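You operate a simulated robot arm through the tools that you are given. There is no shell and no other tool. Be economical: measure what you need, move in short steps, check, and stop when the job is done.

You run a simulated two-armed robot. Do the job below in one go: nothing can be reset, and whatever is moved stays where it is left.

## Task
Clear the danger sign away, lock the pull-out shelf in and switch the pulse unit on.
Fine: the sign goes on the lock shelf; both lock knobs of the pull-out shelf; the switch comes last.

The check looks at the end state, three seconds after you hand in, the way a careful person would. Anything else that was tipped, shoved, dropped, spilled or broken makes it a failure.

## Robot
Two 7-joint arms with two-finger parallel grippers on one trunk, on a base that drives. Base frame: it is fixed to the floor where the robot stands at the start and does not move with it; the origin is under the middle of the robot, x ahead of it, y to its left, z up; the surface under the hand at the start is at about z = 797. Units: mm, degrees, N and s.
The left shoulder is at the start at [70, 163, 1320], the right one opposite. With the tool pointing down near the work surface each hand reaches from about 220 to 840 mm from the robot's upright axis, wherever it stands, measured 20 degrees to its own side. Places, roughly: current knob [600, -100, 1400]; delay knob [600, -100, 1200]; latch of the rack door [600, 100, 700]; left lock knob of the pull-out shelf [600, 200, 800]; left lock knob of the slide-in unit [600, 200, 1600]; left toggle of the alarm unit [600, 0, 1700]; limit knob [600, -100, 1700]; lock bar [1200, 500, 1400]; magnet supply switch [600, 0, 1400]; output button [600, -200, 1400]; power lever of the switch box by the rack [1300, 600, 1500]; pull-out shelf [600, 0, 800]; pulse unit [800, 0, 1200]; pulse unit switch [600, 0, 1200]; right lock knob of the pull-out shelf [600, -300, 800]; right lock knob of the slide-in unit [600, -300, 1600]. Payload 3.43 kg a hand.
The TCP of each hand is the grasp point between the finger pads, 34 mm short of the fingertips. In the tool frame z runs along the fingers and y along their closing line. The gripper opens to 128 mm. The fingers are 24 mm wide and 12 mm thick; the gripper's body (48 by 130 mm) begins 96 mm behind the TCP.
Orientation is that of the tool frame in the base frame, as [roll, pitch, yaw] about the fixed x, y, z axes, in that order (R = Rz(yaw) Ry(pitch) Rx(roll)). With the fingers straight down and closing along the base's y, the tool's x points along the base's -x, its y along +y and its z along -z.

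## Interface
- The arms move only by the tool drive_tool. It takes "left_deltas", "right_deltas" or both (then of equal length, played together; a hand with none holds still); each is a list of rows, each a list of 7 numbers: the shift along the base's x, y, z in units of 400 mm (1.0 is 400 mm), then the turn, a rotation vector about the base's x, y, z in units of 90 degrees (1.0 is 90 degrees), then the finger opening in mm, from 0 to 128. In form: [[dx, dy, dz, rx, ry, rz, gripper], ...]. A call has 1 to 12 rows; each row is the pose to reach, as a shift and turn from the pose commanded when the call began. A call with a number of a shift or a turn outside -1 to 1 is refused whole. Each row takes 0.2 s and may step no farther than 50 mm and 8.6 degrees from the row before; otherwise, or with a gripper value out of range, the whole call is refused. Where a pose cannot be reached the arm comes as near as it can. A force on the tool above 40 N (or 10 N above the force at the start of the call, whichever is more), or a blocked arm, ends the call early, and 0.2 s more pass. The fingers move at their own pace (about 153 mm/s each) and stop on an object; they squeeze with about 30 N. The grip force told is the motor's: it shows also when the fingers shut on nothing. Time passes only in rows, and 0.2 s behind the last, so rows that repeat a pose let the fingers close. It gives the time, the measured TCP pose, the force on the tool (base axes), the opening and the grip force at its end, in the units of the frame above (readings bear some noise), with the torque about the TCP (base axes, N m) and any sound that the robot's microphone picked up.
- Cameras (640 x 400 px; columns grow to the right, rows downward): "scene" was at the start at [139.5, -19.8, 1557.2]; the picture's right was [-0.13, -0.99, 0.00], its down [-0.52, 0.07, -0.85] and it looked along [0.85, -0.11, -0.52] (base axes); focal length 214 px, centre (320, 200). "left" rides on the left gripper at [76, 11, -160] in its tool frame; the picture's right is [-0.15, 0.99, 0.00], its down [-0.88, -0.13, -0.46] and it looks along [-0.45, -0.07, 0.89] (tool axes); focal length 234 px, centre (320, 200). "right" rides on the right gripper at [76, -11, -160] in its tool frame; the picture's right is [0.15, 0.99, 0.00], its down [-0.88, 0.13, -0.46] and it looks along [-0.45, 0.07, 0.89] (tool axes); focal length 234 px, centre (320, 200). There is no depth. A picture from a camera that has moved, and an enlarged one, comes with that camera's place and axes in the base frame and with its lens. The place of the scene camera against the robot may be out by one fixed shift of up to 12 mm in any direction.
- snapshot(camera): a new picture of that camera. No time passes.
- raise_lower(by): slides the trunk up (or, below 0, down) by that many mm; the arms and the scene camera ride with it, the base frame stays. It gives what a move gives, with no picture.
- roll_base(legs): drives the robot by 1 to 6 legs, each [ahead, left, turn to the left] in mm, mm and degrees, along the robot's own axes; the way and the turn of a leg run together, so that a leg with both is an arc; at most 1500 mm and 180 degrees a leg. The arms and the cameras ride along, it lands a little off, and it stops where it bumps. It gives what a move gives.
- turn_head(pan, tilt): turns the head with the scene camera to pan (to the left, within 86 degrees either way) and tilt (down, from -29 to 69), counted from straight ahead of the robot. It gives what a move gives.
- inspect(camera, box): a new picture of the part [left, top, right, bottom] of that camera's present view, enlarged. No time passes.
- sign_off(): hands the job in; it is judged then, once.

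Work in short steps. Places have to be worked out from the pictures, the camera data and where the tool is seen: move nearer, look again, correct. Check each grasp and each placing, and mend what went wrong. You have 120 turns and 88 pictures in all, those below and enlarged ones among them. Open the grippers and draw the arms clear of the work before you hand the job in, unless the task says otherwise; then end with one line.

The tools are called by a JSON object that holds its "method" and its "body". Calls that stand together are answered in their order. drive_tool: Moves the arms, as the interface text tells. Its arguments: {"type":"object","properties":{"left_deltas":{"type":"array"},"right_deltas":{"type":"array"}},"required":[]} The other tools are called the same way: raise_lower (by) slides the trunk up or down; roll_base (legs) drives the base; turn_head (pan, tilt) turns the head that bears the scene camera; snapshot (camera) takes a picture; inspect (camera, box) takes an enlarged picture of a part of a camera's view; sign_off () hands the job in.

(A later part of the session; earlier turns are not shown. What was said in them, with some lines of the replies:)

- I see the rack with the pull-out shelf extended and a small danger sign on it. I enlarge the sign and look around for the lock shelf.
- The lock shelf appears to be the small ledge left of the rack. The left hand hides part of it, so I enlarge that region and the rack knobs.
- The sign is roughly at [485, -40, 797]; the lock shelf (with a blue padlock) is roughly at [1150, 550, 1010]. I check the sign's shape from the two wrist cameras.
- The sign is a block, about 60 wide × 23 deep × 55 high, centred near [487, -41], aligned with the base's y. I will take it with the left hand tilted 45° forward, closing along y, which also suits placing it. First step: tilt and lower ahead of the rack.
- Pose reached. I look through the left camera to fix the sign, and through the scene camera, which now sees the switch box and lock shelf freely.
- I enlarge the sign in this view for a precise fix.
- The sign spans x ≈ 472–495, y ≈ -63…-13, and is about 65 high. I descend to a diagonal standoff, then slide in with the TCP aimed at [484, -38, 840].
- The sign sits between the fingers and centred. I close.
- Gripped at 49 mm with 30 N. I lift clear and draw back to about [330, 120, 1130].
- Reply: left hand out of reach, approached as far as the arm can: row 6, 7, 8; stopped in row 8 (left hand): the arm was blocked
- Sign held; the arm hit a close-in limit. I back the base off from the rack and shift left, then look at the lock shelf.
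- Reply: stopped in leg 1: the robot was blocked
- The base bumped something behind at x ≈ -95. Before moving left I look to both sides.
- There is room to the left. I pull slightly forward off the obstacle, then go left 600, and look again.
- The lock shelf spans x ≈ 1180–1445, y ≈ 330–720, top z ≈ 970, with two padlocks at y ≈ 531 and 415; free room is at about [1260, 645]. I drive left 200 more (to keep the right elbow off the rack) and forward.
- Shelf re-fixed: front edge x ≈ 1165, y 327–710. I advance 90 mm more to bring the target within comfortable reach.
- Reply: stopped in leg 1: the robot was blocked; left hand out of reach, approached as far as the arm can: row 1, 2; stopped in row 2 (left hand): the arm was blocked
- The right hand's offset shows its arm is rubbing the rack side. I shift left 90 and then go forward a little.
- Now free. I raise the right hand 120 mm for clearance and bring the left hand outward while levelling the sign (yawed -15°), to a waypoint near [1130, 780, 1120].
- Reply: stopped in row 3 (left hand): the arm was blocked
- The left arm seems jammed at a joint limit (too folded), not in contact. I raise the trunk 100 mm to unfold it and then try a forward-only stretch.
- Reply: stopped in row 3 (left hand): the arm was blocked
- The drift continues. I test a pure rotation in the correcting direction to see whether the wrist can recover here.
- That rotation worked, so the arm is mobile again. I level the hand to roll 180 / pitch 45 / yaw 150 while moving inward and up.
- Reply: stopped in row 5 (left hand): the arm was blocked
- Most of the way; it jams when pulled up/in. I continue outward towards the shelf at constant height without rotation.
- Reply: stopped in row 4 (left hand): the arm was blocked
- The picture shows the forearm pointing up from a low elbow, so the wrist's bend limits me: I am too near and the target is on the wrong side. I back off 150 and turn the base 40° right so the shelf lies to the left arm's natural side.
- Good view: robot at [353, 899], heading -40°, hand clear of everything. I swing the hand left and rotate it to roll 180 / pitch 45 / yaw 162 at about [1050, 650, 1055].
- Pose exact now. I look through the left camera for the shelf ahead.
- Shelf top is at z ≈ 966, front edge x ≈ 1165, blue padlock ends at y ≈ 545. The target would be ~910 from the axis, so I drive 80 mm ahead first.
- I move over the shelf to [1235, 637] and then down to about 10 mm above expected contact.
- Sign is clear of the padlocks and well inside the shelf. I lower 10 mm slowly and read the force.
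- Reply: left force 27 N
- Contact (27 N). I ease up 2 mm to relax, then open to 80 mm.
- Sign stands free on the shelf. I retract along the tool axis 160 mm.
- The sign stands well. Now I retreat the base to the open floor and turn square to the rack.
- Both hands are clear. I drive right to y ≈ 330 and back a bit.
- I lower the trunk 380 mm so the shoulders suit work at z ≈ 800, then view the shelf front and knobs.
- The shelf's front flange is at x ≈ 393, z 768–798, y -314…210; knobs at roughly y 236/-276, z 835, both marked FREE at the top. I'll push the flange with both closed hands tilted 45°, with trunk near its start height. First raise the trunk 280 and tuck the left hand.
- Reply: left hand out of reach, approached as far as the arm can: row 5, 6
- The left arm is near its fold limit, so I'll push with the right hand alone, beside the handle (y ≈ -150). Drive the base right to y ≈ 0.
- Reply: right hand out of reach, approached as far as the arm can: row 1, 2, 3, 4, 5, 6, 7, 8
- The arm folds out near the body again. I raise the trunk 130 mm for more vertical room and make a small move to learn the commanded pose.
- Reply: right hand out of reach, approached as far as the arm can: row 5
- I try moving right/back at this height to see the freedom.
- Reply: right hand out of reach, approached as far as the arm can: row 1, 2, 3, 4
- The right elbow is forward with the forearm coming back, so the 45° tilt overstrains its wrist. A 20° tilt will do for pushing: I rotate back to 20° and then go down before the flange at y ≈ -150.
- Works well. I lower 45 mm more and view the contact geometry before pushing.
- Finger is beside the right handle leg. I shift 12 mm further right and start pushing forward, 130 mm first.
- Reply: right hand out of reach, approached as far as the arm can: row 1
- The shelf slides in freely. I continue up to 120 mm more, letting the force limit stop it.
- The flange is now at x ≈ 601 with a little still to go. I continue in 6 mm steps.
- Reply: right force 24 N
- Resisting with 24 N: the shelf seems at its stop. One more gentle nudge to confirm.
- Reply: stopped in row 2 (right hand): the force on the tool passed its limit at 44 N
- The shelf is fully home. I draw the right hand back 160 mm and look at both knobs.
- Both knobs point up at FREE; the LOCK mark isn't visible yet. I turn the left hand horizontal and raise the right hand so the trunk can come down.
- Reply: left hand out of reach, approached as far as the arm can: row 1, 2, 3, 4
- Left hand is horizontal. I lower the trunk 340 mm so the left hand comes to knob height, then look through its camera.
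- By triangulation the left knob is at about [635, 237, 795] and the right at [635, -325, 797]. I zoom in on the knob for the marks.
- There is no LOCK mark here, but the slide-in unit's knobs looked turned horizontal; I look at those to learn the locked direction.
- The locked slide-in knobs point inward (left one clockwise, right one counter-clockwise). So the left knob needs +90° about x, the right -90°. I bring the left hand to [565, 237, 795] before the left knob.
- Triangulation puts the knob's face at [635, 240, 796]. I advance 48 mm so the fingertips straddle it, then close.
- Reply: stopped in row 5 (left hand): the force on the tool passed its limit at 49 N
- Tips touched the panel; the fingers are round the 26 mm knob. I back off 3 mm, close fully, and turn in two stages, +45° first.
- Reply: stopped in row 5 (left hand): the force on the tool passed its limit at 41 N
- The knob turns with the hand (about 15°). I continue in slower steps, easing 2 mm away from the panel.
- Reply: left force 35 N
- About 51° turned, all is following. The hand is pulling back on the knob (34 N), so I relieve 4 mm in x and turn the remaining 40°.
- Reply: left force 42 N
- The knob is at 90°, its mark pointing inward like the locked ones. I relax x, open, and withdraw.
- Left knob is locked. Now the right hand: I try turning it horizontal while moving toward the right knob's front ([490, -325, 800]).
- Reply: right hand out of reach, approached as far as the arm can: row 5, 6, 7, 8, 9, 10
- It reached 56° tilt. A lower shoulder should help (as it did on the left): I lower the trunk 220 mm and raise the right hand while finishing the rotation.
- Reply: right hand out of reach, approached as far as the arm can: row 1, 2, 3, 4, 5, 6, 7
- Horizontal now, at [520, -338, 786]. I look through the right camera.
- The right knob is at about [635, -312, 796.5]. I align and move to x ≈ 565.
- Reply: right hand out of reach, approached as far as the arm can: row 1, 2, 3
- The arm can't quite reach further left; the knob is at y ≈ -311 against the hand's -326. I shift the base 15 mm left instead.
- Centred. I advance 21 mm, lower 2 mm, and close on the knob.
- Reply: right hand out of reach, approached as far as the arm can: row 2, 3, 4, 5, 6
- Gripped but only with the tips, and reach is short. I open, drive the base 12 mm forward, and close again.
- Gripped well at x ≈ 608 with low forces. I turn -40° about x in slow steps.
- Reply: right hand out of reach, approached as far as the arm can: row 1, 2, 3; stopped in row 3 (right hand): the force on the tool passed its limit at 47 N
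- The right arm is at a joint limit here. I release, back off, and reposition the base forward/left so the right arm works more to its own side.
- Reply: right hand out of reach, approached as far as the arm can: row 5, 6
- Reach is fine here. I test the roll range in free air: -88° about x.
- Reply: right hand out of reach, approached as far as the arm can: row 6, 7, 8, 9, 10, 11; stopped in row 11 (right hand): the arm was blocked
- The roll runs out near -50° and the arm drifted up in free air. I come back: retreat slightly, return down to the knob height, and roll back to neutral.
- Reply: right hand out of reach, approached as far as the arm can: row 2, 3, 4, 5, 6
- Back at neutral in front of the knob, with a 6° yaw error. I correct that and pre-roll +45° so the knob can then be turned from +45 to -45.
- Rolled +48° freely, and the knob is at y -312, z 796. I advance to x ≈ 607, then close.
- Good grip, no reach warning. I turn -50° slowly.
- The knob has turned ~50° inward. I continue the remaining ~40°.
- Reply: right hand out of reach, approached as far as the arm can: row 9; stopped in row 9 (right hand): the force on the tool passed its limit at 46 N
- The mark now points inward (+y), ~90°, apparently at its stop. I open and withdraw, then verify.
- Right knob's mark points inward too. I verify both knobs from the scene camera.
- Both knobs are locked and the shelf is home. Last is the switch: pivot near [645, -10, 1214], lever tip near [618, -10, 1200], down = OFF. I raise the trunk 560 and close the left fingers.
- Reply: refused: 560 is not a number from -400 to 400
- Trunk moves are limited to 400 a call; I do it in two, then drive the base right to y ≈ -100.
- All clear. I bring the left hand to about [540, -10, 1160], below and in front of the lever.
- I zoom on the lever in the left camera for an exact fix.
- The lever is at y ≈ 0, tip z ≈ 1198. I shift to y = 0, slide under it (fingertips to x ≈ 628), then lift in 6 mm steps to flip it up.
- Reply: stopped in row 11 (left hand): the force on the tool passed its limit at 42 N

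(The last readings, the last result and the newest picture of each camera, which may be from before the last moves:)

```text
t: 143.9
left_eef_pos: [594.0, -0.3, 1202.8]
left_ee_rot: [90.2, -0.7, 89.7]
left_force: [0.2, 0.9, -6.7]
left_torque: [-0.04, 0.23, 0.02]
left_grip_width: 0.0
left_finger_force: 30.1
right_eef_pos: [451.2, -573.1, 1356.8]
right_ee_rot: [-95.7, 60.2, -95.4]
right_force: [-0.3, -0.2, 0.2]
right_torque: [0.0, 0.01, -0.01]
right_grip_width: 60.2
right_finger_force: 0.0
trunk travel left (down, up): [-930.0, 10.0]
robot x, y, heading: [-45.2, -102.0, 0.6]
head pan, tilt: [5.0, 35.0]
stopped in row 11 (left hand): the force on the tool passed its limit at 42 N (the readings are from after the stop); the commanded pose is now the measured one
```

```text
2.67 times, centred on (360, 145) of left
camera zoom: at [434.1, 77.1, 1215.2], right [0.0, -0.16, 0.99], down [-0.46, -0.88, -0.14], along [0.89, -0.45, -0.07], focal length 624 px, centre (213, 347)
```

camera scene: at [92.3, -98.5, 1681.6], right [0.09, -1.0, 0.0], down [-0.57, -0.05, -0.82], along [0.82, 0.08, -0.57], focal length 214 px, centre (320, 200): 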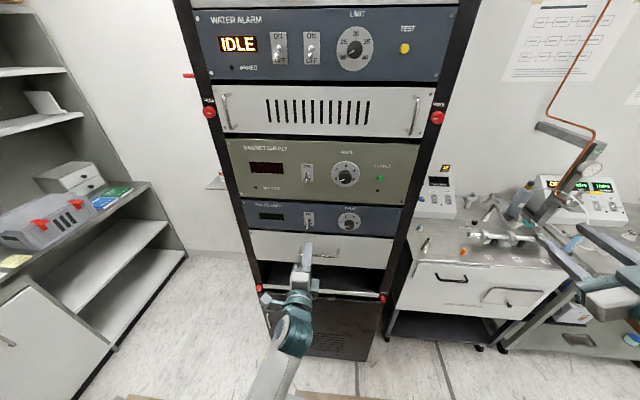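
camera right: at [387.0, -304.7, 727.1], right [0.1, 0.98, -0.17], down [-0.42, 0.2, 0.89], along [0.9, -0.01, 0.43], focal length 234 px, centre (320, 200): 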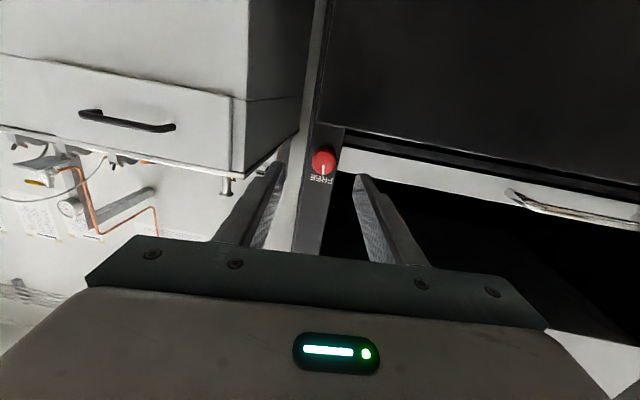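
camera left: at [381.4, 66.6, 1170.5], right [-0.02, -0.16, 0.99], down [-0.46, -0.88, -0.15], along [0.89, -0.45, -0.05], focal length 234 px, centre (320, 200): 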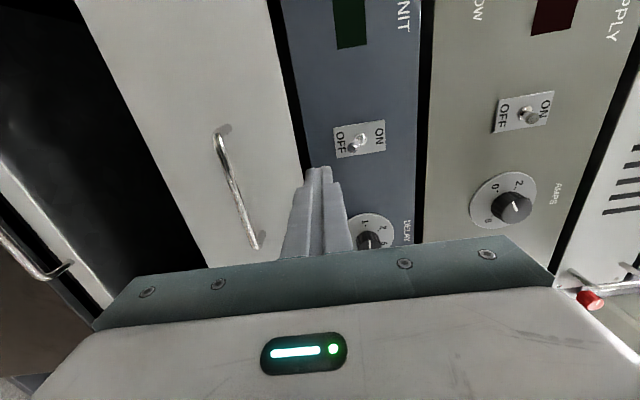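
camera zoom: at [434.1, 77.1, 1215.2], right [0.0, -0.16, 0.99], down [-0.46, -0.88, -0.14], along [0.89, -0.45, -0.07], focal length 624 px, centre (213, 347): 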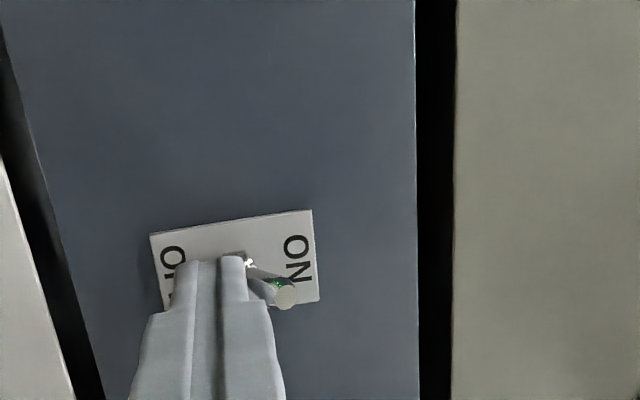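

The lever has snapped to the ON side with a green reflection. I ease down, withdraw and check the display.

{"method": "drive_tool", "body": {"left_deltas": [[0, 0, -0.03, 0, 0, 0, 0], [-0.08, 0, -0.04, 0, 0, 0, 0], [-0.18, 0, -0.04, 0, 0, 0, 0], [-0.28, 0.03, -0.04, 0, 0, 0, 0], [-0.35, 0.12, -0.04, 0, 0, 0, 0], [-0.35, 0.22, -0.04, 0, 0, 0, 0], [-0.35, 0.32, -0.04, 0, 0, 0, 0]]}}

{"method": "inspect", "body": {"camera": "scene", "box": [190, 120, 450, 310]}}

{"method": "inspect", "body": {"camera": "scene", "box": [240, 195, 390, 240]}}

```text
t: 145.5
left_eef_pos: [455.0, 129.7, 1188.6]
left_ee_rot: [89.9, -0.6, 89.7]
left_force: [0.2, -0.3, 0.0]
left_torque: [0.05, -0.01, 0.0]
left_grip_width: 0.1
left_finger_force: 30.4
right_eef_pos: [452.0, -572.0, 1357.8]
right_ee_rot: [-95.6, 60.3, -95.3]
right_force: [0.5, 0.5, -0.1]
right_torque: [0.01, -0.01, -0.01]
right_grip_width: 60.1
right_finger_force: 0.1
trunk travel left (down, up): [-930.0, 10.0]
robot x, y, heading: [-46.4, -102.4, 0.4]
head pan, tilt: [5.0, 35.0]
```

```text
2.11 times, centred on (320, 215) of scene
camera zoom: at [91.8, -96.0, 1681.6], right [0.09, -1.0, 0.0], down [-0.57, -0.06, -0.82], along [0.82, 0.08, -0.57], focal length 452 px, centre (320, 168)
```

zoom: 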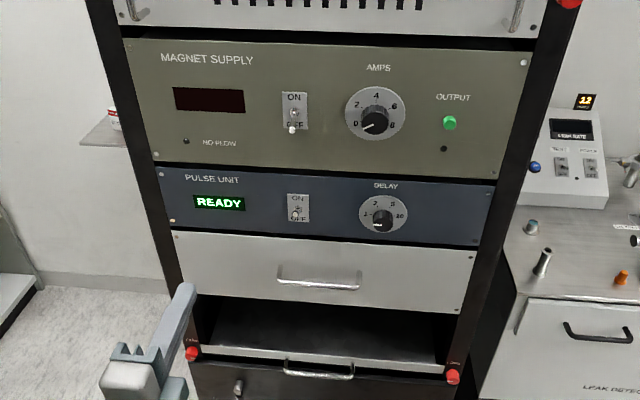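

```text
4.27 times, centred on (315, 218) of scene
camera zoom: at [91.8, -96.0, 1681.6], right [0.09, -1.0, 0.0], down [-0.57, -0.06, -0.82], along [0.82, 0.08, -0.57], focal length 915 px, centre (341, 125)
```

zoom: 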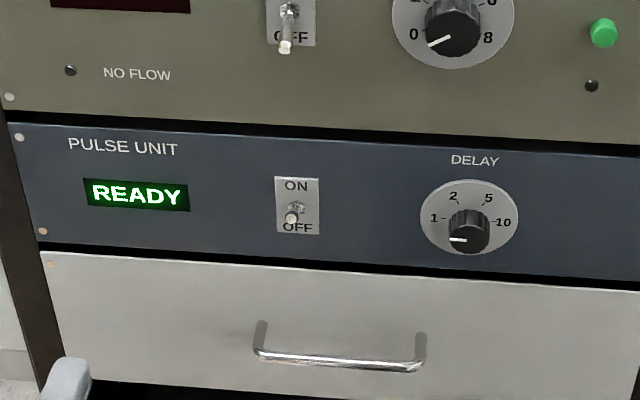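

The pulse unit shows READY. I open the left gripper, drive the base left to see the lock shelf, and do a last check of the sign.

{"method": "drive_tool", "body": {"left_deltas": [[-0.05, 0.02, 0, 0, 0, 0, 60], [-0.05, 0.02, 0, 0, 0, 0, 100], [-0.05, 0.02, 0, 0, 0, 0, 100]]}}

{"method": "roll_base", "body": {"legs": [[0, 450, 0]]}}

{"method": "turn_head", "body": {"pan": 5, "tilt": 25}}

{"method": "snapshot", "body": {"camera": "scene"}}

```text
t: 146.3
left_eef_pos: [434.5, 134.9, 1188.9]
left_ee_rot: [89.7, -0.8, 89.7]
left_force: [0.2, -0.6, 0.7]
left_torque: [-0.02, -0.01, 0.01]
left_grip_width: 100.2
left_finger_force: 0.0
right_eef_pos: [450.4, -574.5, 1356.6]
right_ee_rot: [-95.8, 60.2, -95.4]
right_force: [-0.1, -0.4, 0.2]
right_torque: [0.04, 0.0, 0.04]
right_grip_width: 60.2
right_finger_force: 0.1
trunk travel left (down, up): [-930.0, 10.0]
robot x, y, heading: [-46.1, -101.5, 0.6]
head pan, tilt: [5.0, 35.0]
```

```text
t: 149.0
left_eef_pos: [431.7, 579.3, 1188.8]
left_ee_rot: [89.8, -0.8, 89.7]
left_force: [-0.3, -0.8, 0.6]
left_torque: [-0.02, -0.02, 0.0]
left_grip_width: 100.0
left_finger_force: 0.1
right_eef_pos: [446.1, -127.7, 1356.0]
right_ee_rot: [-95.7, 60.3, -95.5]
right_force: [-0.1, -0.9, 0.5]
right_torque: [-0.01, 0.0, 0.01]
right_grip_width: 60.4
right_finger_force: 0.1
trunk travel left (down, up): [-930.0, 10.0]
robot x, y, heading: [-50.7, 351.1, 0.4]
head pan, tilt: [5.0, 35.0]
```

```text
t: 149.7
left_eef_pos: [431.4, 582.6, 1188.3]
left_ee_rot: [89.9, -0.6, 89.6]
left_force: [0.2, 0.3, -1.0]
left_torque: [-0.01, 0.06, -0.02]
left_grip_width: 100.1
left_finger_force: 0.1
right_eef_pos: [446.3, -126.0, 1355.8]
right_ee_rot: [-95.8, 60.1, -95.5]
right_force: [0.2, -0.2, 0.6]
right_torque: [0.01, 0.02, 0.02]
right_grip_width: 60.2
right_finger_force: 0.1
trunk travel left (down, up): [-930.0, 10.0]
robot x, y, heading: [-51.2, 348.7, 0.4]
head pan, tilt: [5.0, 25.0]
```

```text
10 pictures are left
camera scene: at [93.0, 350.6, 1697.3], right [0.09, -1.0, 0.0], down [-0.42, -0.04, -0.91], along [0.9, 0.08, -0.42], focal length 214 px, centre (320, 200)
```

scene: 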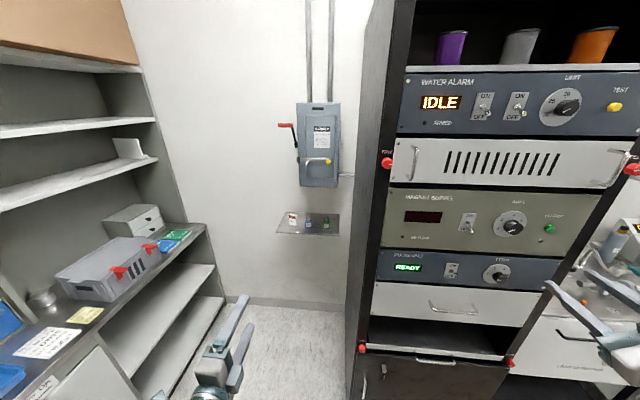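

The sign stands on the lock shelf, both knobs are turned in, the unit shows READY, and both hands are open and clear. Nothing else appears disturbed, so I hand in.

{"method": "sign_off", "body": {}}

```text
The job is handed in.
```

The danger sign is standing on the lock shelf, the pull-out shelf is pushed in with both lock knobs turned to lock, and the pulse unit, switched on last, shows READY. The base bumped something unseen behind it early on, and the right arm brushed the rack side once. I saw nothing displaced, but I couldn't look behind the robot.
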